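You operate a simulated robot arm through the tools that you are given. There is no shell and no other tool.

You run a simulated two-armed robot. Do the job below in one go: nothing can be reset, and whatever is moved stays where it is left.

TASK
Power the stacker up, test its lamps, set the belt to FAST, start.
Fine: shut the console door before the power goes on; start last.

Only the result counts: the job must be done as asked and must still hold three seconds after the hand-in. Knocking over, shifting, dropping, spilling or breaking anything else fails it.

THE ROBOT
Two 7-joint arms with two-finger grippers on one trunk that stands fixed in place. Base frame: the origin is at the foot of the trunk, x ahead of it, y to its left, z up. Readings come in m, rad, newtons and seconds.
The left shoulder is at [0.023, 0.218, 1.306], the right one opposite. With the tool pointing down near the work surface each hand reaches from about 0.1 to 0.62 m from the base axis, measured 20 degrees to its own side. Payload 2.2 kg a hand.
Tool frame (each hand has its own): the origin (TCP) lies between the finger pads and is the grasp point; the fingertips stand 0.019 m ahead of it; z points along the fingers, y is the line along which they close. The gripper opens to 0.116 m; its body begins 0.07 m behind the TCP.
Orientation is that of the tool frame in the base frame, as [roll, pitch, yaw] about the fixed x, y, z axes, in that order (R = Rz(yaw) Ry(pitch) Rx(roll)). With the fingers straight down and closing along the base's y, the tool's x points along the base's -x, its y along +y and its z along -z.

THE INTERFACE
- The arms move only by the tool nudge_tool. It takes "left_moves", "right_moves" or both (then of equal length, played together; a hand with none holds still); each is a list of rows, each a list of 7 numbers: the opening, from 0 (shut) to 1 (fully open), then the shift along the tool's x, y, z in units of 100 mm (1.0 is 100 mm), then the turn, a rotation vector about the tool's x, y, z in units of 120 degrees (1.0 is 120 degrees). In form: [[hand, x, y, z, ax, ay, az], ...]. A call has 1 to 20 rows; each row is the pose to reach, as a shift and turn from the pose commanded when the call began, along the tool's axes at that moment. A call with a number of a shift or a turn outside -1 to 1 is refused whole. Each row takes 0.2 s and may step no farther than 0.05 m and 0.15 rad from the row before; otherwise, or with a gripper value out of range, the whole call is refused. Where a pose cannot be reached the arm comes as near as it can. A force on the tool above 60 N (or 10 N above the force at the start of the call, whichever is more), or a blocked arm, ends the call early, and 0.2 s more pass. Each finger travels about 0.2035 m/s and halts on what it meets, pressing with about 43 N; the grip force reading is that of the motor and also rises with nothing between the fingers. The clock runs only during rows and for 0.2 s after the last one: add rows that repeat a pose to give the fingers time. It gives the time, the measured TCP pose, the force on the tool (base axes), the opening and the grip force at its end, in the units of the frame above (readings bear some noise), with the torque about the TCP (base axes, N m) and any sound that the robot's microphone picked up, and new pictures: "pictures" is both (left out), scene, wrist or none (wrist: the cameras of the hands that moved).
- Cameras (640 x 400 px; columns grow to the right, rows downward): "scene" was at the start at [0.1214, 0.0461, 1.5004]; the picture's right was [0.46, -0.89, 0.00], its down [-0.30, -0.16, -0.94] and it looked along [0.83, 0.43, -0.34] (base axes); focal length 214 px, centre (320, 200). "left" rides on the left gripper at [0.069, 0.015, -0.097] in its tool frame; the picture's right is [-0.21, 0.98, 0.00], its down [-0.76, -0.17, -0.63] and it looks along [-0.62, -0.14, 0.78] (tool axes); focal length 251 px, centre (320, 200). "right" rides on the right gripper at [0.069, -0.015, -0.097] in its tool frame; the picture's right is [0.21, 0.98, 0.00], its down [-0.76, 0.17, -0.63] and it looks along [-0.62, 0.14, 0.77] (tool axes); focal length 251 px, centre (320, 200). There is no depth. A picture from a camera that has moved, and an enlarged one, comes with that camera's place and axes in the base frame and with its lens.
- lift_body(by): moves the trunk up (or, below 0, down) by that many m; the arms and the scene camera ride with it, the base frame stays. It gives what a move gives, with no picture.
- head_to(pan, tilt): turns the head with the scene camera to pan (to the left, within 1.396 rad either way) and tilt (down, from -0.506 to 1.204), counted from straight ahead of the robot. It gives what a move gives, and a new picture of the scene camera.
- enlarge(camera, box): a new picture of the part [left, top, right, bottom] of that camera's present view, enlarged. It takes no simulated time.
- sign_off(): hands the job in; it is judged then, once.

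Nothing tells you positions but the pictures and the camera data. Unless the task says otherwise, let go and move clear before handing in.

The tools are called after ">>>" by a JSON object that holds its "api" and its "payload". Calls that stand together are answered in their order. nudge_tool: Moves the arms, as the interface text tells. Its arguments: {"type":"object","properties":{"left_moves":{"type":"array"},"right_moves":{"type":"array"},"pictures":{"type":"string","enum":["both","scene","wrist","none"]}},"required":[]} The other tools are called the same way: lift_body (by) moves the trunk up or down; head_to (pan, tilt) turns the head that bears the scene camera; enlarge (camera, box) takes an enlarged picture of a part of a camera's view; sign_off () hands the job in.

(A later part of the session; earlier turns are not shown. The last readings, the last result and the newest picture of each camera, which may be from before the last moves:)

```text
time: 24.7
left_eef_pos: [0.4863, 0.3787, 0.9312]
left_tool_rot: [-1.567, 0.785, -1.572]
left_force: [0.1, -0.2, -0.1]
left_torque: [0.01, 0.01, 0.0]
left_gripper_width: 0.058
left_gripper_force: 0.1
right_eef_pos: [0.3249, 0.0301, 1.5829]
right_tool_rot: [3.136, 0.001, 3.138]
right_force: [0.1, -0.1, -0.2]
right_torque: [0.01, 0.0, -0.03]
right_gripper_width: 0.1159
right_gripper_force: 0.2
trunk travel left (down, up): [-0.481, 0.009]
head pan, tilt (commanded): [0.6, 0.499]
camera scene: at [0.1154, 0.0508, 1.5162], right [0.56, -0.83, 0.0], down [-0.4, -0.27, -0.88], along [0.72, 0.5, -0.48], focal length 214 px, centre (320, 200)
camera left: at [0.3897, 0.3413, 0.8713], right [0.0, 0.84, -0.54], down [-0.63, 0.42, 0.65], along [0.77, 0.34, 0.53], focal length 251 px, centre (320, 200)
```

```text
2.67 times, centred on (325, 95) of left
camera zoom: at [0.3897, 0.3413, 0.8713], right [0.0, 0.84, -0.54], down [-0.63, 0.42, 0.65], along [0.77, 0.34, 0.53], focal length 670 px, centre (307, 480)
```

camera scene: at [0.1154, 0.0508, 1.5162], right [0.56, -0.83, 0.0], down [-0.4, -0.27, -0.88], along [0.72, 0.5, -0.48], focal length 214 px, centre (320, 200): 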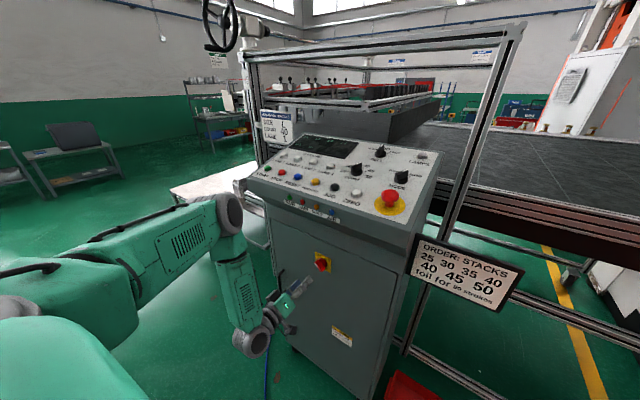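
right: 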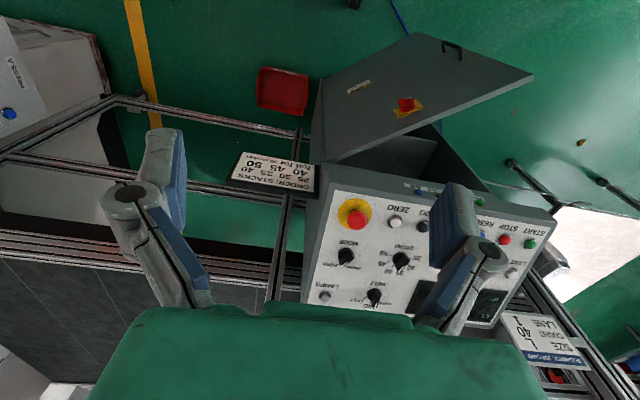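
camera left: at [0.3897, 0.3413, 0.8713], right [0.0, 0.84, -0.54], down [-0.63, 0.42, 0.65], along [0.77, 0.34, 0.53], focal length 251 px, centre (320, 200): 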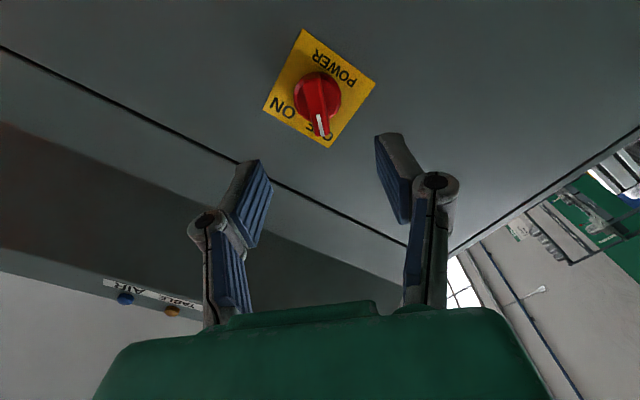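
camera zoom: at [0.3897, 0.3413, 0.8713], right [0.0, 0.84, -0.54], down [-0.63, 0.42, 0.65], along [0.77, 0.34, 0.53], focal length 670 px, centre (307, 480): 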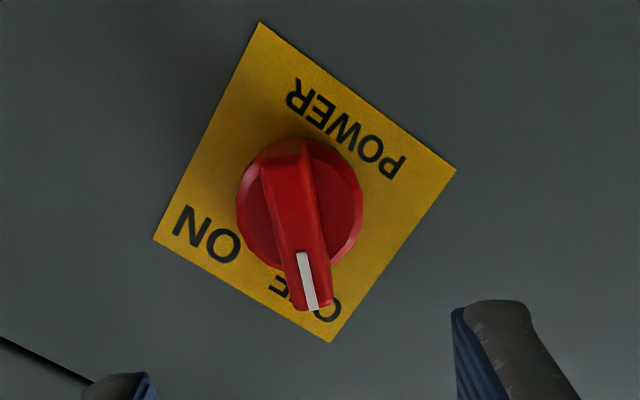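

The switch is centred side to side and about 3–4 mm off along its ridge. I'll move in about 83 mm so the pads straddle the ridge without touching the base disc.

>>> {"api": "nudge_tool", "payload": {"left_moves": [[0.5, 0.03, 0, 0.25, 0, 0, 0], [0.5, 0.035, 0, 0.5, 0, 0, 0], [0.5, 0.035, 0, 0.7, 0, 0, 0], [0.5, 0.035, 0, 0.84, 0, 0, 0], [0.5, 0.035, 0, 0.84, 0, 0, 0]], "pictures": "both"}}

```text
time: 25.9
left_eef_pos: [0.5717, 0.3778, 0.9287]
left_tool_rot: [-1.567, 0.784, -1.57]
left_force: [0.5, -0.2, 0.0]
left_torque: [0.05, 0.0, 0.01]
left_gripper_width: 0.0578
left_gripper_force: 0.1
right_eef_pos: [0.325, 0.035, 1.5824]
right_tool_rot: [-3.141, 0.002, 3.14]
right_force: [0.8, -0.9, 0.7]
right_torque: [0.0, 0.01, 0.03]
right_gripper_width: 0.1159
right_gripper_force: 0.0
trunk travel left (down, up): [-0.481, 0.009]
head pan, tilt (commanded): [0.6, 0.499]
camera scene: at [0.1158, 0.0567, 1.5159], right [0.56, -0.83, 0.0], down [-0.4, -0.27, -0.88], along [0.72, 0.49, -0.48], focal length 214 px, centre (320, 200)
camera left: at [0.4747, 0.3408, 0.8681], right [0.0, 0.84, -0.54], down [-0.63, 0.42, 0.65], along [0.77, 0.34, 0.53], focal length 251 px, centre (320, 200)
```

scene: 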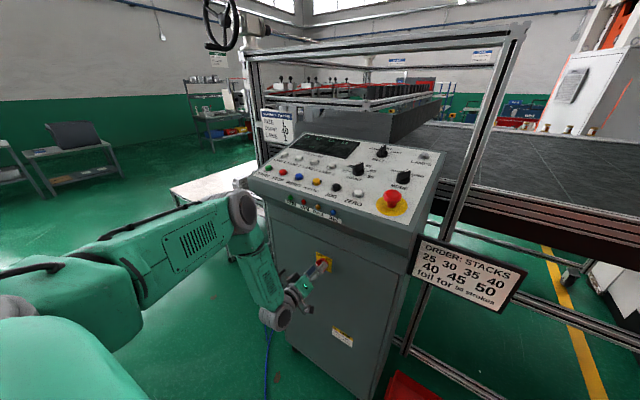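
left: 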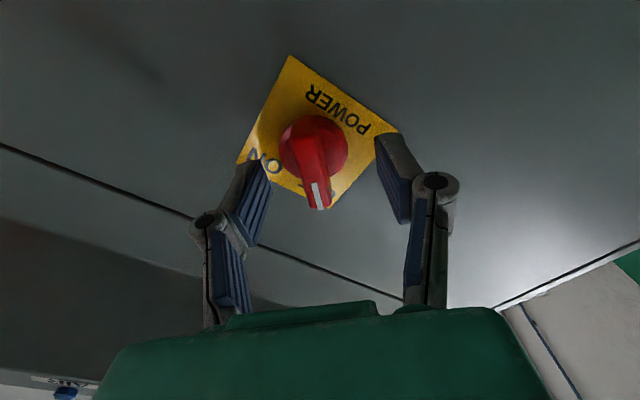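

The fingers straddle the ridge. One zoom to check depth before closing.

>>> {"api": "enlarge", "payload": {"camera": "left", "box": [230, 90, 430, 230]}}

>>> {"api": "enlarge", "payload": {"camera": "scene", "box": [270, 230, 370, 310]}}

```text
2.86 times, centred on (330, 160) of left
camera zoom: at [0.4747, 0.3408, 0.8681], right [0.0, 0.84, -0.54], down [-0.63, 0.42, 0.65], along [0.77, 0.34, 0.53], focal length 718 px, centre (291, 314)
```

zoom: 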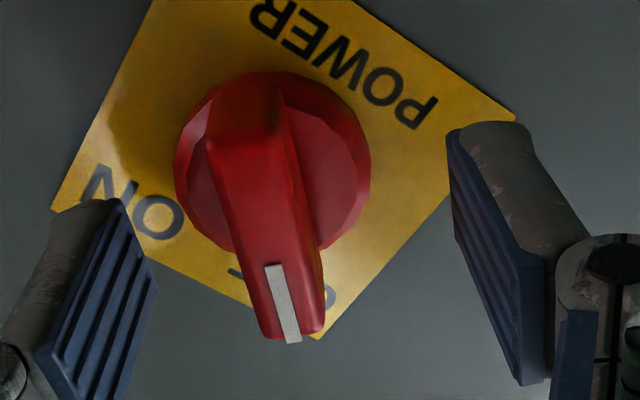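

```text
5.00 times, centred on (320, 270) of scene
camera zoom: at [0.1158, 0.0567, 1.5159], right [0.56, -0.83, 0.0], down [-0.4, -0.27, -0.88], along [0.72, 0.49, -0.48], focal length 1072 px, centre (320, -150)
```

zoom: 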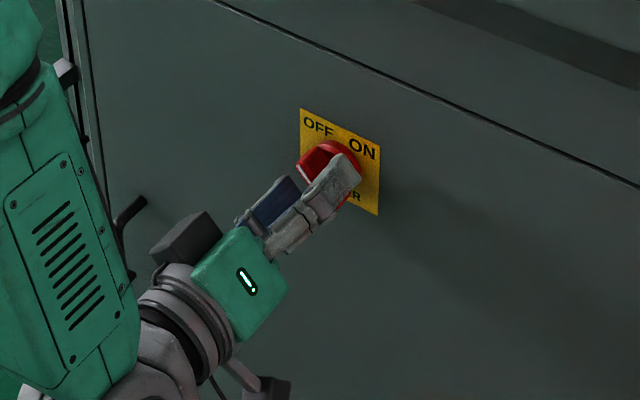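

The ridge sits about 3–4 mm off centre, so I'll correct that and close on it.

>>> {"api": "nudge_tool", "payload": {"left_moves": [[0.5, 0.04, -0.03, 0.0, 0, 0, 0], [0.2, 0.04, -0.03, 0.0, 0, 0, 0], [0.0, 0.04, -0.03, 0.0, 0, 0, 0], [0.0, 0.04, -0.03, 0.0, 0, 0, 0]], "pictures": "wrist"}}

```text
time: 26.9
left_eef_pos: [0.5714, 0.3714, 0.9272]
left_tool_rot: [-1.573, 0.783, -1.576]
left_force: [-0.1, 0.2, -5.3]
left_torque: [0.03, 0.15, -0.11]
left_gripper_width: 0.0141
left_gripper_force: 40.8
right_eef_pos: [0.3254, 0.0338, 1.5816]
right_tool_rot: [3.141, 0.0, 3.139]
right_force: [0.4, -0.1, -0.5]
right_torque: [0.01, 0.02, -0.04]
right_gripper_width: 0.116
right_gripper_force: 0.1
trunk travel left (down, up): [-0.481, 0.009]
head pan, tilt (commanded): [0.6, 0.499]
camera left: at [0.4748, 0.3344, 0.8669], right [0.0, 0.84, -0.54], down [-0.63, 0.42, 0.65], along [0.78, 0.34, 0.53], focal length 251 px, centre (320, 200)
```

left: 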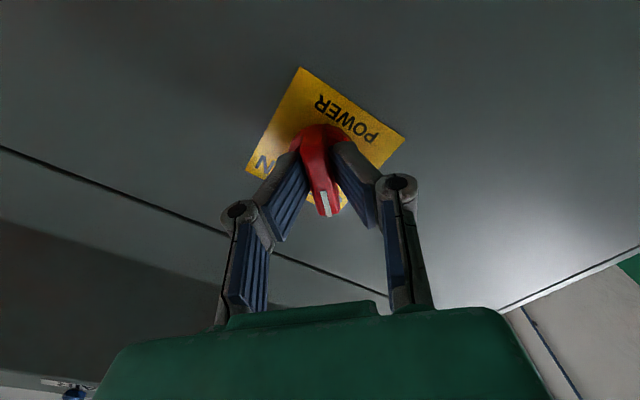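

The grip has the 14 mm ridge. I'll turn clockwise (+ about the tool axis), first half way, and check.

>>> {"api": "nudge_tool", "payload": {"left_moves": [[0, 0, 0, 0, 0, 0, 0.0625], [0, 0, 0, 0, 0, 0, 0.125], [0, 0, 0, 0, 0, 0, 0.1875], [0, 0, 0, 0, 0, 0, 0.25], [0, 0, 0, 0, 0, 0, 0.3125], [0, 0, 0, 0, 0, 0, 0.375]], "pictures": "both"}}

```text
time: 28.3
left_eef_pos: [0.5709, 0.374, 0.9261]
left_tool_rot: [2.751, 1.57, 2.749]
left_force: [1.3, 4.4, -12.8]
left_torque: [-0.01, 1.09, 0.11]
left_gripper_width: 0.0141
left_gripper_force: 40.0
right_eef_pos: [0.3262, 0.0341, 1.5819]
right_tool_rot: [3.138, -0.002, 3.141]
right_force: [0.8, -0.5, -0.3]
right_torque: [0.04, 0.0, 0.02]
right_gripper_width: 0.116
right_gripper_force: 0.0
trunk travel left (down, up): [-0.481, 0.009]
head pan, tilt (commanded): [0.6, 0.499]
camera scene: at [0.1189, 0.0582, 1.5155], right [0.56, -0.83, 0.0], down [-0.4, -0.27, -0.87], along [0.72, 0.49, -0.48], focal length 214 px, centre (320, 200)
camera left: at [0.4744, 0.3904, 0.8563], right [0.0, 0.98, 0.22], down [-0.63, -0.17, 0.76], along [0.78, -0.14, 0.62], focal length 251 px, centre (320, 200)
```

scene: 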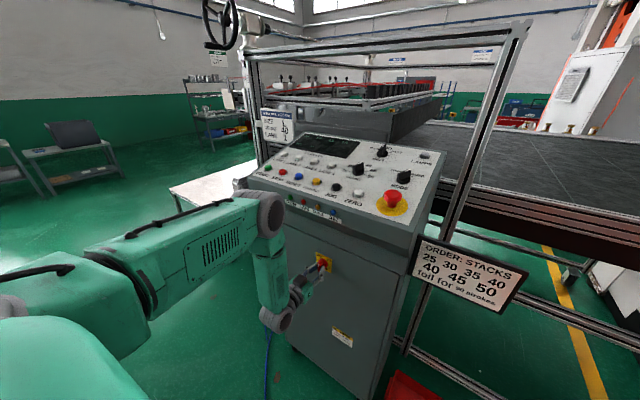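
left: 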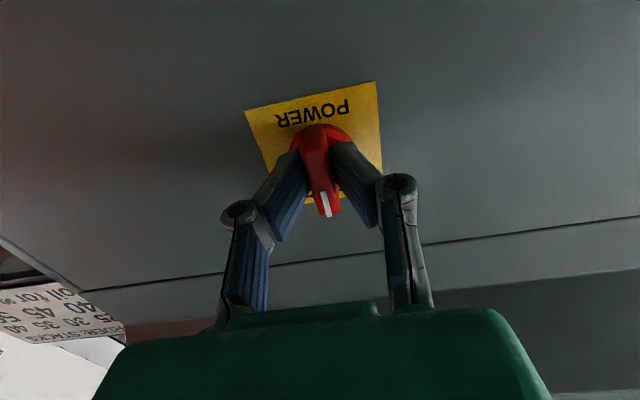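

The knob turned along with the hand; the ridge now stands vertical. I'll turn on another 45° toward ON.

>>> {"api": "nudge_tool", "payload": {"left_moves": [[0, 0, 0, 0, 0, 0, 0.0625], [0, 0, 0, 0, 0, 0, 0.125], [0, 0, 0, 0, 0, 0, 0.1875], [0, 0, 0, 0, 0, 0, 0.25], [0, 0, 0, 0, 0, 0, 0.3125], [0, 0, 0, 0, 0, 0, 0.375]], "pictures": "both"}}

```text
time: 29.7
left_eef_pos: [0.5712, 0.3775, 0.927]
left_tool_rot: [1.568, 0.786, 1.571]
left_force: [2.5, 18.9, -5.5]
left_torque: [-0.06, 0.79, 0.96]
left_gripper_width: 0.0141
left_gripper_force: 40.9
right_eef_pos: [0.3267, 0.0342, 1.5826]
right_tool_rot: [-3.141, 0.0, 3.14]
right_force: [-0.3, 0.8, 0.3]
right_torque: [0.02, -0.02, -0.01]
right_gripper_width: 0.1159
right_gripper_force: 0.0
trunk travel left (down, up): [-0.481, 0.009]
head pan, tilt (commanded): [0.6, 0.499]
camera scene: at [0.1176, 0.0626, 1.5155], right [0.56, -0.83, 0.0], down [-0.4, -0.28, -0.87], along [0.72, 0.49, -0.49], focal length 214 px, centre (320, 200)
camera left: at [0.4746, 0.4373, 0.8881], right [0.0, 0.54, 0.84], down [-0.63, -0.65, 0.42], along [0.77, -0.53, 0.34], focal length 251 px, centre (320, 200)
```

scene: 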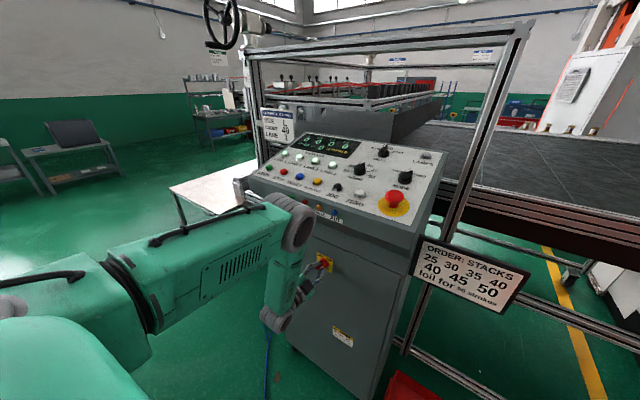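
left: 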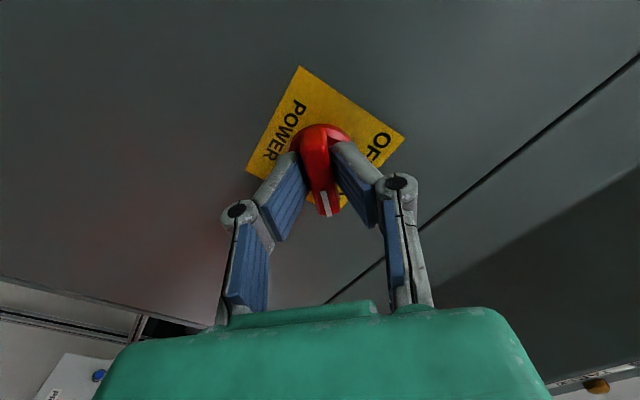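

The display has lit up, so the power is on. I'll zoom to read it and check the switch angle before releasing.

>>> {"api": "enlarge", "payload": {"camera": "scene", "box": [240, 120, 450, 240]}}

>>> {"api": "enlarge", "payload": {"camera": "left", "box": [230, 60, 430, 230]}}

```text
3.05 times, centred on (345, 180) of scene
camera zoom: at [0.1176, 0.0626, 1.5155], right [0.56, -0.83, 0.0], down [-0.4, -0.28, -0.87], along [0.72, 0.49, -0.49], focal length 654 px, centre (244, 261)
```

zoom: 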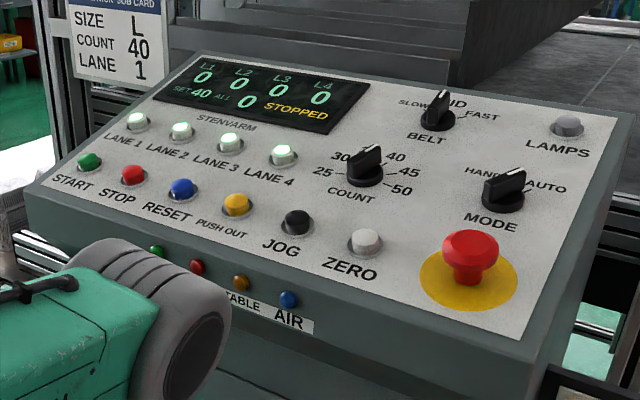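

```text
2.35 times, centred on (330, 145) of left
camera zoom: at [0.4746, 0.4373, 0.8881], right [0.0, 0.54, 0.84], down [-0.63, -0.65, 0.42], along [0.77, -0.53, 0.34], focal length 592 px, centre (296, 329)
```

zoom: 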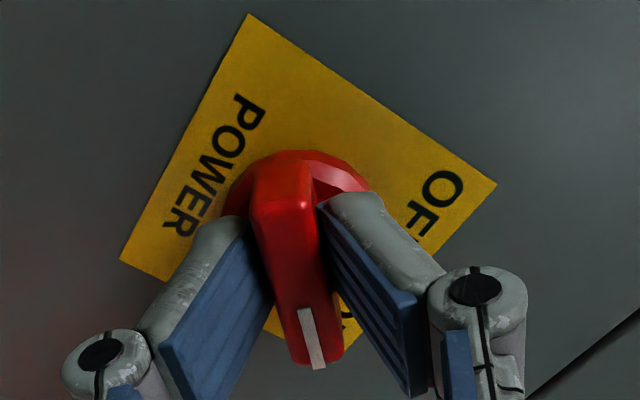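

Power is on: the display shows SET 40, STOPPED, and the lane lamps are lit. I'll open the fingers and back straight out.

>>> {"api": "nudge_tool", "payload": {"left_moves": [[0.5, 0, 0, 0, 0, 0, 0], [0.5, 0, 0, 0, 0, 0, 0], [0.5, 0, 0, -0.3, 0, 0, 0], [0.5, 0, 0, -0.6, 0, 0, 0], [0.5, 0, 0, -0.95, 0, 0, 0], [0.5, 0, 0, -0.95, 0, 0, 0]], "pictures": "both"}}

```text
time: 31.1
left_eef_pos: [0.4768, 0.3737, 0.9289]
left_tool_rot: [1.569, 0.784, 1.568]
left_force: [0.4, 0.3, -0.2]
left_torque: [-0.02, -0.03, 0.0]
left_gripper_width: 0.0582
left_gripper_force: 0.2
right_eef_pos: [0.3253, 0.0277, 1.5822]
right_tool_rot: [3.137, -0.001, 3.139]
right_force: [0.4, 0.1, -0.3]
right_torque: [0.0, 0.0, 0.03]
right_gripper_width: 0.116
right_gripper_force: 0.0
trunk travel left (down, up): [-0.481, 0.009]
head pan, tilt (commanded): [0.6, 0.499]
camera scene: at [0.1158, 0.0479, 1.5162], right [0.56, -0.83, 0.0], down [-0.4, -0.27, -0.88], along [0.72, 0.5, -0.48], focal length 214 px, centre (320, 200)
camera left: at [0.3799, 0.4336, 0.8897], right [0.0, 0.54, 0.84], down [-0.63, -0.65, 0.41], along [0.77, -0.53, 0.34], focal length 251 px, centre (320, 200)
```

scene: 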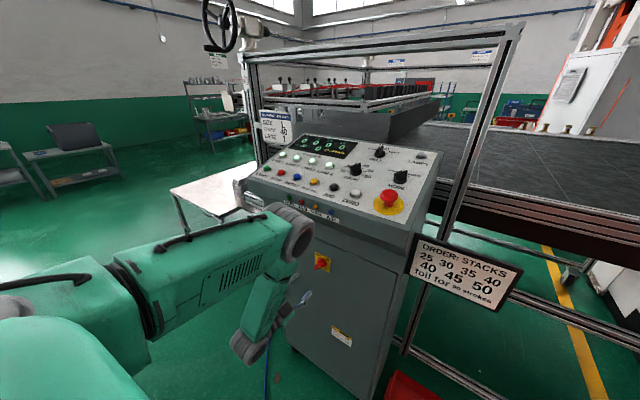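
left: 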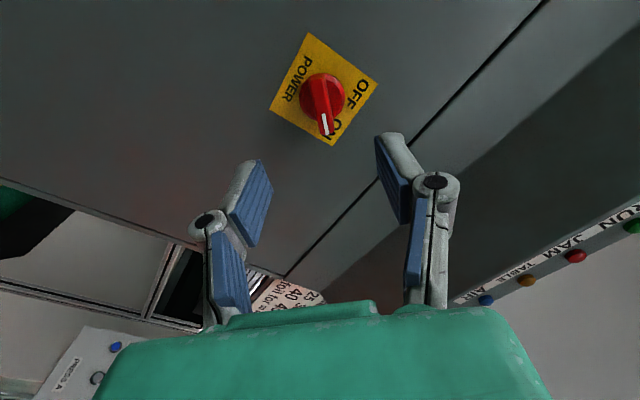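

The switch now points at ON and the door is still shut. Before reaching over the panel I need to know where the frame's post and top bar are, so I'll look through the right wrist camera and the scene camera.

>>> {"api": "enlarge", "payload": {"camera": "right", "box": [0, 0, 640, 400]}}

>>> {"api": "head_to", "payload": {"pan": 0.3, "tilt": 0.1}}

```text
1.00 times, centred on (320, 200) of right (not enlarged: the box is as wide or as high as the picture)
camera zoom: at [0.2574, 0.0116, 1.679], right [-0.21, 0.98, 0.01], down [0.76, 0.16, 0.63], along [0.62, 0.14, -0.77], focal length 251 px, centre (320, 200)
```

zoom: 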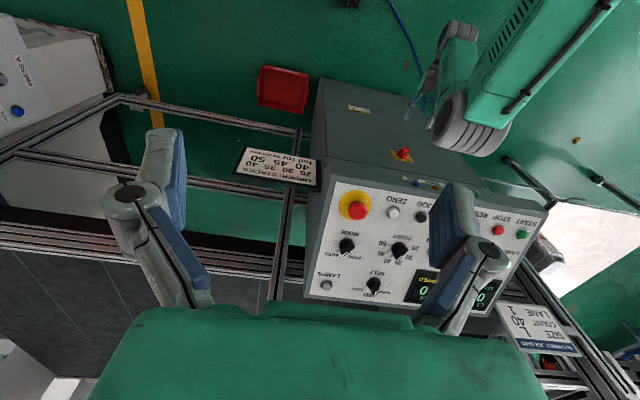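

```text
time: 31.9
left_eef_pos: [0.4764, 0.3738, 0.929]
left_tool_rot: [1.567, 0.782, 1.568]
left_force: [-0.2, -0.6, -0.2]
left_torque: [0.02, 0.02, 0.04]
left_gripper_width: 0.0578
left_gripper_force: 0.0
right_eef_pos: [0.3253, 0.0272, 1.5828]
right_tool_rot: [3.137, 0.0, 3.139]
right_force: [-0.5, -0.4, 0.2]
right_torque: [0.0, -0.01, 0.01]
right_gripper_width: 0.1162
right_gripper_force: 0.1
trunk travel left (down, up): [-0.481, 0.009]
head pan, tilt (commanded): [0.3, 0.099]
camera scene: at [0.1284, 0.0245, 1.5531], right [0.3, -0.96, 0.0], down [-0.1, -0.03, -0.99], along [0.95, 0.29, -0.1], focal length 214 px, centre (320, 200)
```

scene: 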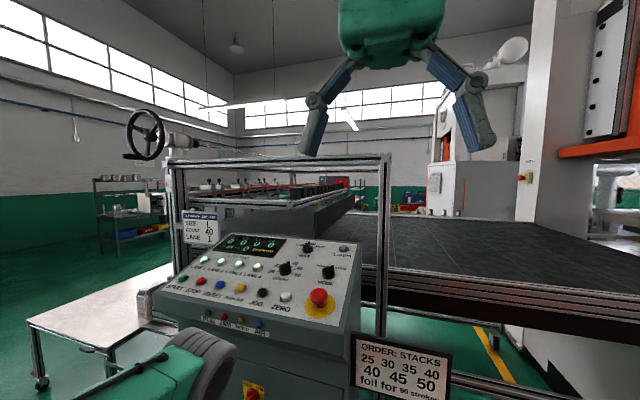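

The frame's top bar and post appear to be behind the panel (x ≈ 0.95), so approaching from the front above the panel is clear. First I'll unroll the left hand and back it off, and shift the idle right hand to the right, out of the left arm's way.

>>> {"api": "nudge_tool", "payload": {"left_moves": [[0, 0, 0, -0.15, 0, 0, -0.0625], [0, 0, 0, -0.3, 0, 0, -0.125], [0, 0, 0, -0.4, 0, 0, -0.1875], [0, 0, 0, -0.5, 0, 0, -0.25], [0, 0, 0, -0.5, 0, 0, -0.3125], [0, 0, 0, -0.5, 0, 0, -0.375]], "right_moves": [[0, 0, -0.2, 0, 0, 0, 0], [0, 0, -0.4, 0, 0, 0, 0], [0, 0, -0.6, 0, 0, 0, 0], [0, 0, -0.8, 0, 0, 0, 0], [0, 0, -1.0, 0, 0, 0, 0], [0, 0, -1.0, 0, 0, 0, 0]], "pictures": "scene"}}

```text
time: 33.3
left_eef_pos: [0.4261, 0.3764, 0.9269]
left_tool_rot: [-1.327, 1.565, -1.329]
left_force: [-0.4, 0.8, 0.6]
left_torque: [0.04, -0.02, -0.03]
left_gripper_width: 0.0
left_gripper_force: 28.4
right_eef_pos: [0.3268, -0.0655, 1.5841]
right_tool_rot: [-3.142, -0.002, 3.141]
right_force: [0.0, -0.9, -0.1]
right_torque: [-0.01, -0.04, -0.02]
right_gripper_width: 0.0
right_gripper_force: 28.6
trunk travel left (down, up): [-0.481, 0.009]
head pan, tilt (commanded): [0.3, 0.099]
camera scene: at [0.1284, 0.032, 1.5531], right [0.3, -0.96, 0.0], down [-0.1, -0.03, -0.99], along [0.95, 0.29, -0.1], focal length 214 px, centre (320, 200)
```

scene: 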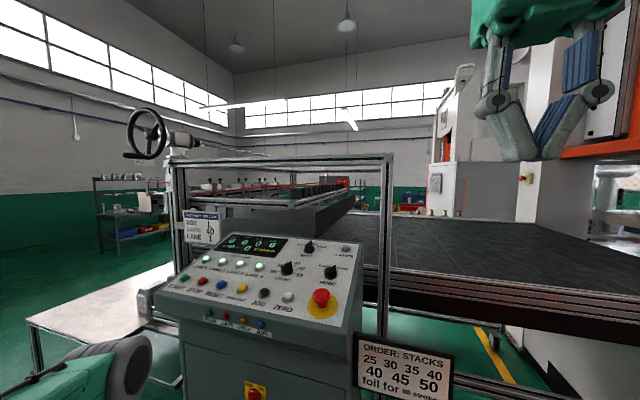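

The right hand is clear. Now I'll raise the left hand while pitching the tool back downward, staying in front of the panel lip (x < 0.5).

>>> {"api": "nudge_tool", "payload": {"left_moves": [[0, -0.2, 0, -0.05, 0, 0.0625, 0], [0, -0.4, 0, -0.1, 0, 0.125, 0], [0, -0.6, 0, -0.15, 0, 0.1875, 0], [0, -0.8, 0, -0.2, 0, 0.25, 0], [0, -1.0, 0, -0.2, 0, 0.3125, 0], [0, -1.0, 0, -0.2, 0, 0.375, 0]], "pictures": "scene"}}

```text
time: 34.7
left_eef_pos: [0.4037, 0.3722, 1.0295]
left_tool_rot: [3.14, 0.784, 3.141]
left_force: [0.6, -0.8, 0.5]
left_torque: [0.04, 0.0, 0.0]
left_gripper_width: 0.0
left_gripper_force: 28.2
right_eef_pos: [0.3255, -0.0726, 1.5843]
right_tool_rot: [3.137, -0.001, 3.139]
right_force: [-0.7, -0.5, 0.3]
right_torque: [-0.02, 0.01, 0.03]
right_gripper_width: 0.0
right_gripper_force: 27.8
trunk travel left (down, up): [-0.481, 0.009]
head pan, tilt (commanded): [0.3, 0.099]
camera scene: at [0.1276, 0.0277, 1.5532], right [0.3, -0.96, 0.0], down [-0.1, -0.03, -0.99], along [0.95, 0.29, -0.1], focal length 214 px, centre (320, 200)
```

scene: 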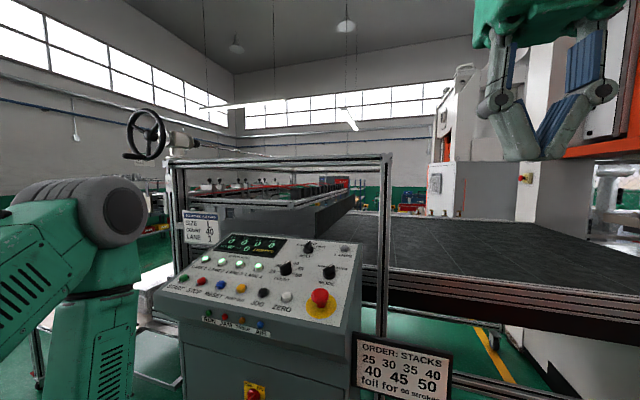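

Elbow is up and to the left, clear of the console. Continue straight up.

>>> {"api": "nudge_tool", "payload": {"left_moves": [[0, -0.25, 0, -0.25, 0, 0, 0], [0, -0.5, 0, -0.5, 0, 0, 0], [0, -0.75, 0, -0.75, 0, 0, 0], [0, -1.0, 0, -1.0, 0, 0, 0], [0, -1.0, 0, -1.0, 0, 0, 0]], "pictures": "scene"}}

>>> {"api": "nudge_tool", "payload": {"left_moves": [[0, -0.25, 0, -0.25, 0, 0, 0], [0, -0.5, 0, -0.5, 0, 0, 0], [0, -0.75, 0, -0.75, 0, 0, 0], [0, -1.0, 0, -1.0, 0, 0, 0], [0, -1.0, 0, -1.0, 0, 0, 0]], "pictures": "scene"}}

```text
time: 35.9
left_eef_pos: [0.4303, 0.3812, 1.1703]
left_tool_rot: [-3.141, 0.783, 3.139]
left_force: [-0.7, 0.0, -0.2]
left_torque: [0.01, 0.0, -0.05]
left_gripper_width: 0.0003
left_gripper_force: 28.7
left hand out of reach, approached as far as the arm can: row 2, 3, 4, 5
right_eef_pos: [0.3268, -0.0698, 1.5848]
right_tool_rot: [3.141, 0.0, 3.14]
right_force: [-0.6, -0.3, -0.8]
right_torque: [0.01, 0.0, 0.01]
right_gripper_width: 0.0
right_gripper_force: 28.2
trunk travel left (down, up): [-0.481, 0.009]
head pan, tilt (commanded): [0.3, 0.099]
camera scene: at [0.1271, 0.0281, 1.5532], right [0.3, -0.96, 0.0], down [-0.1, -0.03, -0.99], along [0.95, 0.29, -0.1], focal length 214 px, centre (320, 200)
```

scene: 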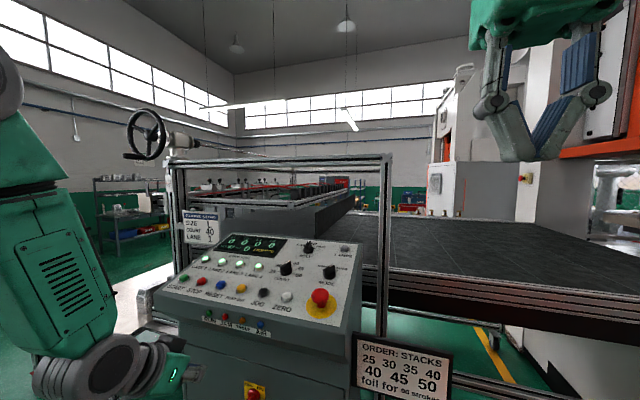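

```text
time: 37.1
left_eef_pos: [0.4306, 0.3837, 1.3094]
left_tool_rot: [3.14, 0.789, 3.141]
left_force: [0.4, -0.4, 0.0]
left_torque: [-0.02, 0.0, 0.03]
left_gripper_width: 0.0
left_gripper_force: 28.8
right_eef_pos: [0.322, -0.0707, 1.5852]
right_tool_rot: [3.138, 0.003, 3.14]
right_force: [-0.9, 0.8, 0.0]
right_torque: [0.0, -0.03, 0.03]
right_gripper_width: 0.0
right_gripper_force: 28.6
trunk travel left (down, up): [-0.481, 0.009]
head pan, tilt (commanded): [0.3, 0.099]
camera scene: at [0.1248, 0.0241, 1.5535], right [0.3, -0.96, 0.0], down [-0.1, -0.03, -1.0], along [0.95, 0.29, -0.1], focal length 214 px, centre (320, 200)
```

scene: 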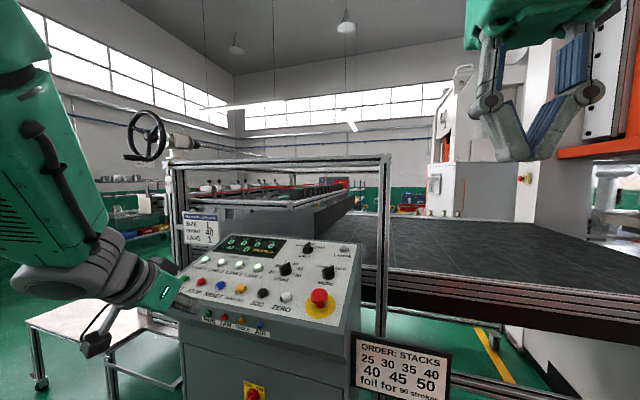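

The hand is at [0.43, 0.38, 1.31], just before the panel lip. Up another 14 cm to clear everything on the panel, then I'll look from above.

>>> {"api": "nudge_tool", "payload": {"left_moves": [[0, -0.25, 0, -0.25, 0, 0, 0], [0, -0.5, 0, -0.5, 0, 0, 0], [0, -0.75, 0, -0.75, 0, 0, 0], [0, -1.0, 0, -1.0, 0, 0, 0], [0, -1.0, 0, -1.0, 0, 0, 0]], "pictures": "none"}}

>>> {"api": "nudge_tool", "payload": {"left_moves": [[0, -0.25, -0.25, 0.25, 0, 0, 0], [0, -0.5, -0.5, 0.5, 0, 0, 0], [0, -0.75, -0.75, 0.75, 0, 0, 0], [0, -1.0, -1.0, 1.0, 0, 0, 0], [0, -1.0, -1.0, 1.0, 0, 0, 0]], "pictures": "both"}}

```text
time: 38.3
left_eef_pos: [0.458, 0.4269, 1.4338]
left_tool_rot: [-3.129, 0.784, -3.131]
left_force: [-0.7, -0.1, 0.0]
left_torque: [0.0, 0.0, 0.0]
left_gripper_width: 0.0
left_gripper_force: 28.3
left hand out of reach, approached as far as the arm can: row 2, 3, 4, 5
right_eef_pos: [0.3252, -0.0612, 1.585]
right_tool_rot: [-3.138, 0.0, 3.142]
right_force: [-0.4, 0.6, 0.1]
right_torque: [-0.05, -0.02, -0.02]
right_gripper_width: 0.0002
right_gripper_force: 28.6
trunk travel left (down, up): [-0.481, 0.009]
head pan, tilt (commanded): [0.3, 0.099]
```

```text
time: 39.5
left_eef_pos: [0.6012, 0.3165, 1.4388]
left_tool_rot: [-3.117, 0.791, -3.12]
left_force: [-0.3, 0.7, 0.2]
left_torque: [0.0, -0.02, 0.01]
left_gripper_width: 0.0001
left_gripper_force: 28.8
right_eef_pos: [0.3242, -0.0716, 1.5843]
right_tool_rot: [3.139, -0.001, 3.14]
right_force: [-1.1, 0.1, 0.2]
right_torque: [0.0, 0.01, -0.03]
right_gripper_width: 0.0004
right_gripper_force: 28.4
trunk travel left (down, up): [-0.481, 0.009]
head pan, tilt (commanded): [0.3, 0.099]
camera scene: at [0.1281, 0.0293, 1.5531], right [0.3, -0.96, 0.0], down [-0.1, -0.03, -0.99], along [0.95, 0.29, -0.1], focal length 214 px, centre (320, 200)
camera left: at [0.4842, 0.332, 1.4571], right [0.15, 0.98, 0.13], down [0.08, -0.15, 0.99], along [0.99, -0.13, -0.1], focal length 251 px, centre (320, 200)
```

scene: 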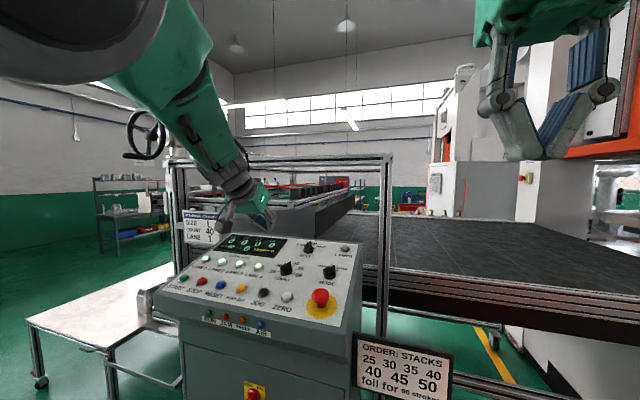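
left: 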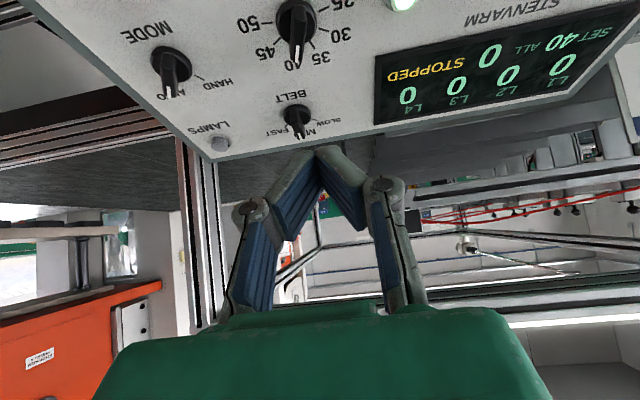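

From this view LAMPS is at about [0.815, 0.153, 1.32], BELT at [0.788, 0.276, 1.317], and the post at [0.95, 0.04], behind the panel. I'll move in two steps to hover above LAMPS with the fingers closed.

>>> {"api": "nudge_tool", "payload": {"left_moves": [[0, -0.1, -0.2, 0.2, 0, 0, 0], [0, -0.2, -0.4, 0.4, 0, 0, 0], [0, -0.3, -0.6, 0.6, 0, 0, 0], [0, -0.48, -0.82, 0.86, 0, 0, 0], [0, -0.48, -0.82, 0.86, 0, 0, 0]], "pictures": "both"}}

```text
time: 40.7
left_eef_pos: [0.6971, 0.2495, 1.4283]
left_tool_rot: [-3.09, 0.807, -3.086]
left_force: [-0.7, -0.2, 0.2]
left_torque: [0.01, -0.01, 0.0]
left_gripper_width: 0.0
left_gripper_force: 28.4
right_eef_pos: [0.3276, -0.0724, 1.5844]
right_tool_rot: [3.138, 0.0, 3.139]
right_force: [0.9, 0.1, 0.2]
right_torque: [0.04, -0.02, -0.02]
right_gripper_width: 0.0001
right_gripper_force: 28.5
trunk travel left (down, up): [-0.481, 0.009]
head pan, tilt (commanded): [0.3, 0.099]
camera scene: at [0.1297, 0.0251, 1.5531], right [0.3, -0.96, 0.0], down [-0.1, -0.03, -0.99], along [0.95, 0.29, -0.1], focal length 214 px, centre (320, 200)
camera left: at [0.579, 0.2628, 1.4442], right [0.13, 0.98, 0.12], down [0.07, -0.13, 0.99], along [0.99, -0.12, -0.08], focal length 251 px, centre (320, 200)
```

scene: 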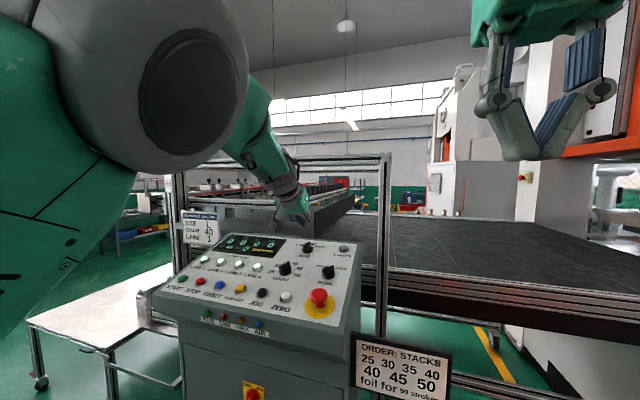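
left: 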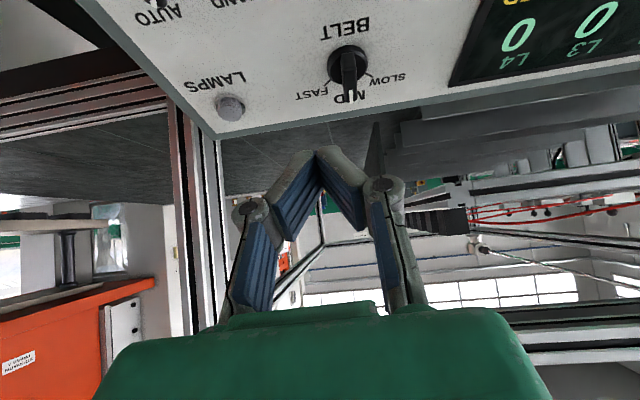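

Reach is fine so far. Next step: hover over LAMPS.

>>> {"api": "nudge_tool", "payload": {"left_moves": [[0, -0.07, -0.24, 0.22, 0, 0, 0], [0, -0.15, -0.48, 0.45, 0, 0, 0], [0, -0.22, -0.72, 0.7, 0, 0, 0], [0, -0.29, -0.97, 0.98, 0, 0, 0], [0, -0.29, -0.97, 0.98, 0, 0, 0]], "pictures": "both"}}

```text
time: 41.9
left_eef_pos: [0.7835, 0.1763, 1.3652]
left_tool_rot: [-3.097, 0.788, -3.094]
left_force: [-0.2, 1.0, 0.3]
left_torque: [-0.02, 0.01, 0.01]
left_gripper_width: 0.0001
left_gripper_force: 29.0
left hand out of reach, approached as far as the arm can: row 4, 5
right_eef_pos: [0.3259, -0.0718, 1.5858]
right_tool_rot: [3.139, 0.001, 3.14]
right_force: [0.0, -0.4, 0.0]
right_torque: [0.02, -0.01, -0.01]
right_gripper_width: 0.0
right_gripper_force: 28.5
trunk travel left (down, up): [-0.481, 0.009]
head pan, tilt (commanded): [0.3, 0.099]
camera scene: at [0.129, 0.0259, 1.5532], right [0.3, -0.96, 0.0], down [-0.1, -0.03, -0.99], along [0.95, 0.29, -0.1], focal length 214 px, centre (320, 200)
camera left: at [0.6657, 0.1908, 1.3833], right [0.14, 0.98, 0.12], down [0.09, -0.13, 0.99], along [0.99, -0.12, -0.1], focal length 251 px, centre (320, 200)
```

scene: 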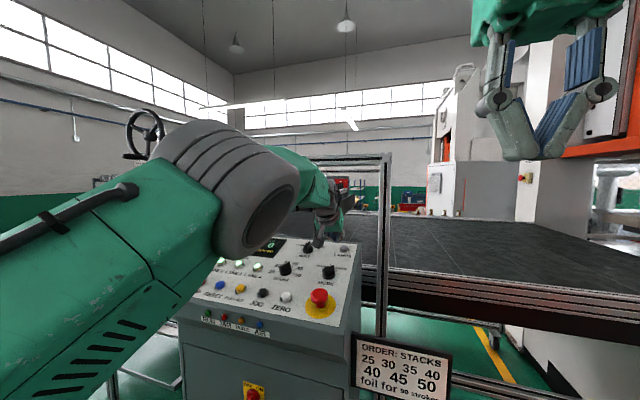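
left: 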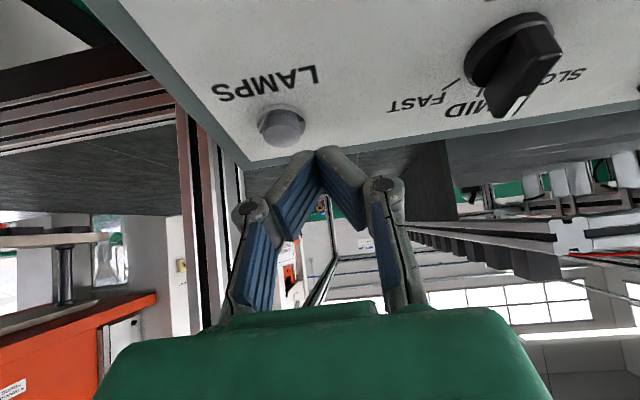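

LAMPS is just past reach at this 45° pitch; a few degrees flatter will do. The wrist camera hangs over the MODE knob, so I'll lift slightly and roll the hand −45° to swing it away first.

>>> {"api": "nudge_tool", "payload": {"left_moves": [[0, -0.07, -0.05, -0.15, 0, 0, -0.06], [0, -0.13, -0.1, -0.28, 0, 0, -0.12], [0, -0.13, -0.2, -0.28, 0, 0, -0.18], [0, -0.13, -0.2, -0.28, 0, 0, -0.24], [0, -0.13, -0.2, -0.28, 0, 0, -0.3], [0, -0.13, -0.2, -0.28, 0, 0, -0.36], [0, -0.13, -0.2, -0.28, 0, 0, -0.36]], "pictures": "both"}}

```text
time: 43.7
left_eef_pos: [0.7091, 0.2335, 1.3239]
left_tool_rot: [-2.443, 0.519, -2.163]
left_force: [1.2, -0.1, 0.0]
left_torque: [0.03, 0.0, 0.03]
left_gripper_width: 0.0
left_gripper_force: 28.4
left hand out of reach, approached as far as the arm can: row 1, 2, 3, 4, 5, 6, 7
right_eef_pos: [0.3249, -0.078, 1.5848]
right_tool_rot: [3.132, 0.002, 3.139]
right_force: [0.1, -1.0, 0.0]
right_torque: [0.02, 0.02, -0.03]
right_gripper_width: 0.0002
right_gripper_force: 28.2
trunk travel left (down, up): [-0.481, 0.009]
head pan, tilt (commanded): [0.3, 0.099]
stopped in row 7 (left hand): the arm was blocked; the commanded pose is now the measured one
camera scene: at [0.1298, 0.0206, 1.5531], right [0.3, -0.96, -0.01], down [-0.1, -0.03, -0.99], along [0.95, 0.29, -0.1], focal length 214 px, centre (320, 200)
camera left: at [0.5969, 0.199, 1.3446], right [-0.34, 0.83, -0.44], down [-0.03, 0.46, 0.89], along [0.94, 0.32, -0.13], focal length 251 px, centre (320, 200)
```

scene: 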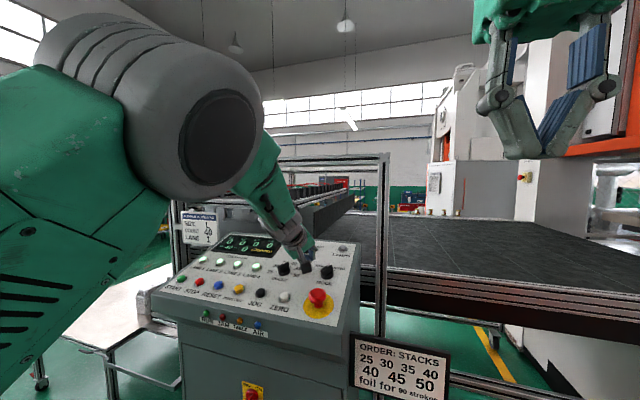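
left: 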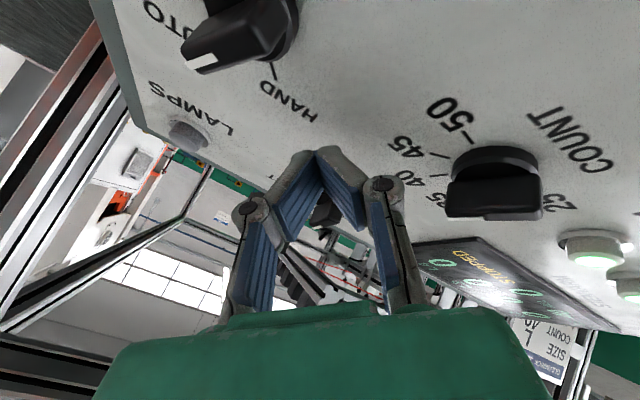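

The roll pushed the arm past its limits and the hand came down lower than I wanted, then was blocked. I'll check whether any knob was touched before moving on.

>>> {"api": "enlarge", "payload": {"camera": "scene", "box": [180, 220, 380, 330]}}

>>> {"api": "enlarge", "payload": {"camera": "left", "box": [130, 0, 450, 230]}}

>>> {"api": "enlarge", "payload": {"camera": "left", "box": [400, 60, 640, 340]}}

>>> {"api": "enlarge", "payload": {"camera": "right", "box": [250, 100, 640, 400]}}

```text
3.20 times, centred on (280, 275) of scene
camera zoom: at [0.1298, 0.0206, 1.5531], right [0.3, -0.96, -0.01], down [-0.1, -0.03, -0.99], along [0.95, 0.29, -0.1], focal length 686 px, centre (448, -40)
```

zoom: 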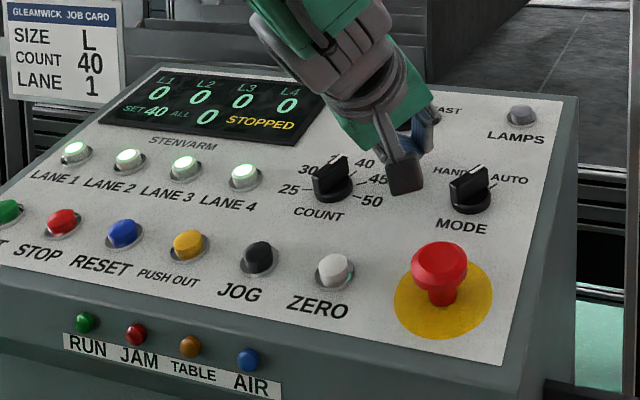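

```text
1.74 times, centred on (290, 115) of left
camera zoom: at [0.5969, 0.199, 1.3446], right [-0.34, 0.83, -0.44], down [-0.03, 0.46, 0.89], along [0.94, 0.32, -0.13], focal length 437 px, centre (372, 348)
```

zoom: 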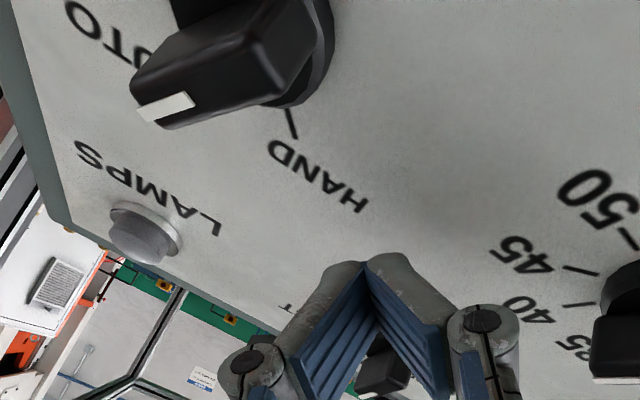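

```text
1.43 times, centred on (520, 200) of left
camera zoom: at [0.5969, 0.199, 1.3446], right [-0.34, 0.83, -0.44], down [-0.03, 0.46, 0.89], along [0.94, 0.32, -0.13], focal length 359 px, centre (34, 200)
```

zoom: 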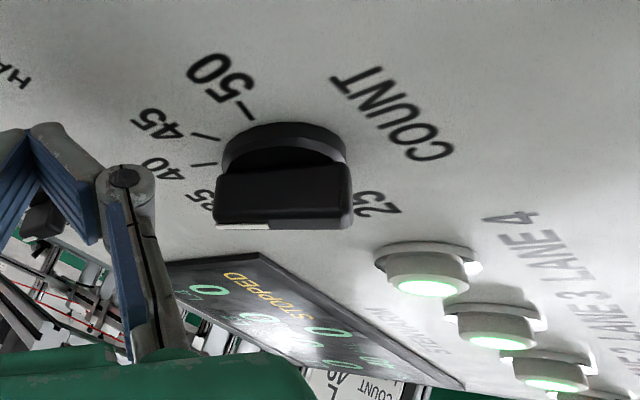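

```text
1.33 times, centred on (445, 250) of right
camera zoom: at [0.2555, -0.0939, 1.6813], right [-0.21, 0.98, 0.01], down [0.76, 0.16, 0.64], along [0.62, 0.14, -0.77], focal length 335 px, centre (153, 133)
```

zoom: 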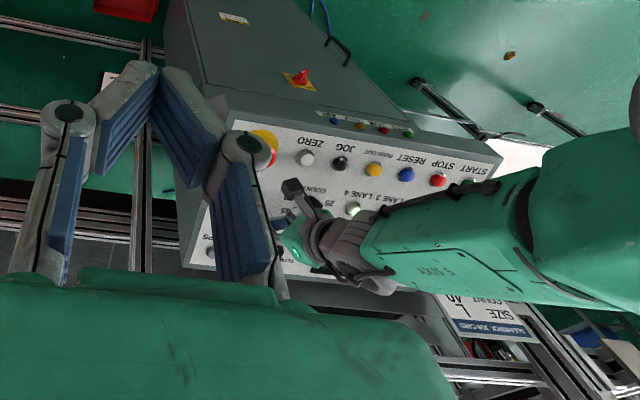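

Nothing was disturbed: the display still reads SET 40, and MODE is still at AUTO. The hand is 2 cm above the panel, so I'll lift up and back, undoing the roll.

>>> {"api": "nudge_tool", "payload": {"left_moves": [[0, -0.06, -0.08, -0.25, 0, 0, 0], [0, -0.12, -0.15, -0.5, 0, 0, 0], [0, -0.18, -0.23, -0.75, -0.005, 0.003, 0.064], [0, -0.228, -0.296, -0.93, -0.01, 0.006, 0.128], [0, -0.228, -0.296, -0.93, -0.015, 0.0085, 0.192], [0, -0.228, -0.296, -0.93, -0.02, 0.011, 0.256], [0, -0.228, -0.296, -0.93, -0.025, 0.014, 0.32], [0, -0.228, -0.296, -0.93, -0.03, 0.017, 0.384], [0, -0.228, -0.296, -0.93, -0.03, 0.017, 0.384]], "pictures": "both"}}

```text
time: 45.7
left_eef_pos: [0.6633, 0.2443, 1.4168]
left_tool_rot: [-3.104, 0.79, -3.105]
left_force: [0.8, -0.7, 0.3]
left_torque: [-0.01, -0.03, 0.02]
left_gripper_width: 0.0
left_gripper_force: 28.6
left hand out of reach, approached as far as the arm can: row 2
right_eef_pos: [0.3226, -0.0744, 1.5851]
right_tool_rot: [3.136, 0.003, 3.141]
right_force: [0.2, 0.5, -1.2]
right_torque: [-0.01, 0.04, -0.03]
right_gripper_width: 0.0
right_gripper_force: 29.0
trunk travel left (down, up): [-0.481, 0.009]
head pan, tilt (commanded): [0.3, 0.099]
camera scene: at [0.128, 0.0235, 1.5533], right [0.3, -0.96, 0.0], down [-0.1, -0.03, -0.99], along [0.95, 0.29, -0.1], focal length 214 px, centre (320, 200)
camera left: at [0.546, 0.2601, 1.4346], right [0.14, 0.98, 0.13], down [0.09, -0.14, 0.99], along [0.99, -0.13, -0.1], focal length 251 px, centre (320, 200)
```

scene: 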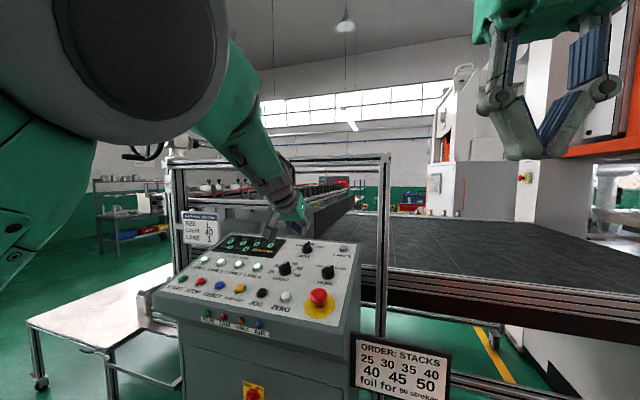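
left: 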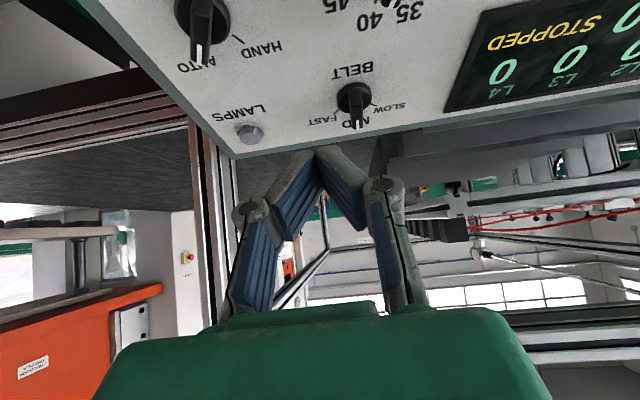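

BELT is still at MID and everything is unchanged. I'll try a flatter pitch (35° below level) with an 18° heading toward −y, so the wrist camera passes between the MODE and COUNT knobs; I'll test it high up first.

>>> {"api": "nudge_tool", "payload": {"left_moves": [[0, -0.11, -0.11, 0.09, 0.028, -0.02, 0.027], [0, -0.22, -0.22, 0.18, 0.056, -0.039, 0.055], [0, -0.33, -0.33, 0.27, 0.083, -0.059, 0.082], [0, -0.447, -0.448, 0.354, 0.111, -0.078, 0.109], [0, -0.447, -0.448, 0.354, 0.111, -0.078, 0.109]], "pictures": "both"}}

```text
time: 46.9
left_eef_pos: [0.7215, 0.202, 1.4284]
left_tool_rot: [3.122, 0.963, 2.804]
left_force: [0.4, 0.4, 0.0]
left_torque: [0.01, 0.0, -0.02]
left_gripper_width: 0.0001
left_gripper_force: 28.9
right_eef_pos: [0.3238, -0.0723, 1.5846]
right_tool_rot: [3.136, 0.002, 3.141]
right_force: [0.5, -0.1, 0.8]
right_torque: [-0.02, 0.0, -0.04]
right_gripper_width: 0.0002
right_gripper_force: 28.3
trunk travel left (down, up): [-0.481, 0.009]
head pan, tilt (commanded): [0.3, 0.099]
camera scene: at [0.1285, 0.027, 1.5532], right [0.3, -0.96, 0.0], down [-0.1, -0.03, -0.99], along [0.95, 0.29, -0.1], focal length 214 px, centre (320, 200)
camera left: at [0.613, 0.253, 1.4266], right [0.42, 0.89, 0.19], down [-0.14, -0.14, 0.98], along [0.9, -0.44, 0.06], focal length 251 px, centre (320, 200)
```

scene: 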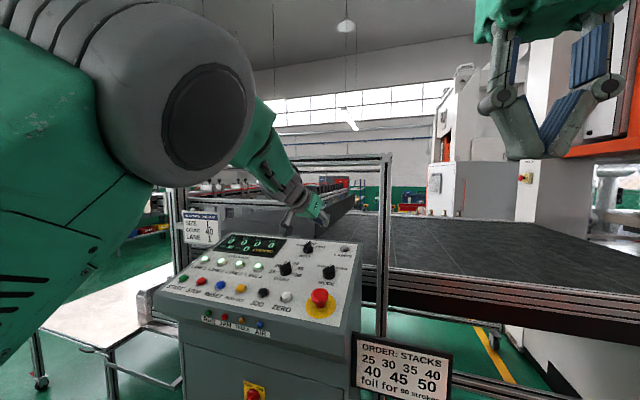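
left: 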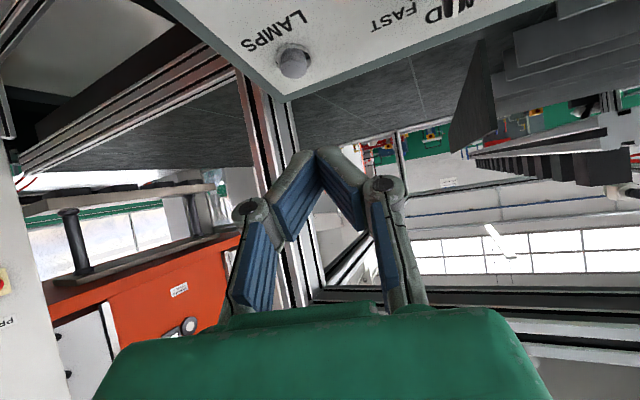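

That pose is reachable. LAMPS re-measures at [0.813, 0.155, 1.320]. I'll advance to just above it.

>>> {"api": "nudge_tool", "payload": {"left_moves": [[0, 0.03, -0.04, 0.24, 0, 0, 0], [0, 0.06, -0.07, 0.49, 0, 0, 0], [0, 0.09, -0.11, 0.73, 0, 0, 0], [0, 0.117, -0.144, 0.9, 0, 0, 0], [0, 0.117, -0.144, 0.9, 0, 0, 0]], "pictures": "both"}}

```text
time: 48.1
left_eef_pos: [0.7824, 0.1811, 1.3627]
left_tool_rot: [-3.13, 0.958, 2.853]
left_force: [1.1, 1.2, -0.7]
left_torque: [0.04, 0.02, 0.03]
left_gripper_width: 0.0
left_gripper_force: 28.9
right_eef_pos: [0.3234, -0.0737, 1.5858]
right_tool_rot: [3.136, 0.002, 3.137]
right_force: [0.5, -0.3, 0.5]
right_torque: [0.02, 0.02, 0.01]
right_gripper_width: 0.0001
right_gripper_force: 28.5
trunk travel left (down, up): [-0.481, 0.009]
head pan, tilt (commanded): [0.3, 0.099]
camera scene: at [0.1294, 0.0262, 1.5531], right [0.3, -0.96, 0.0], down [-0.1, -0.03, -0.99], along [0.95, 0.29, -0.1], focal length 214 px, centre (320, 200)
camera left: at [0.674, 0.2311, 1.3606], right [0.41, 0.9, 0.17], down [-0.13, -0.13, 0.98], along [0.91, -0.42, 0.06], focal length 251 px, centre (320, 200)
```

scene: 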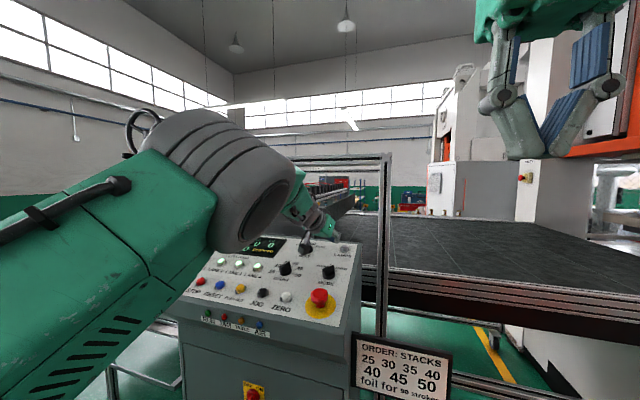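
left: 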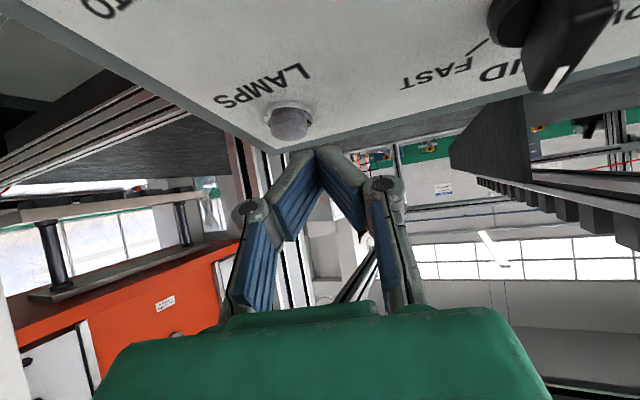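

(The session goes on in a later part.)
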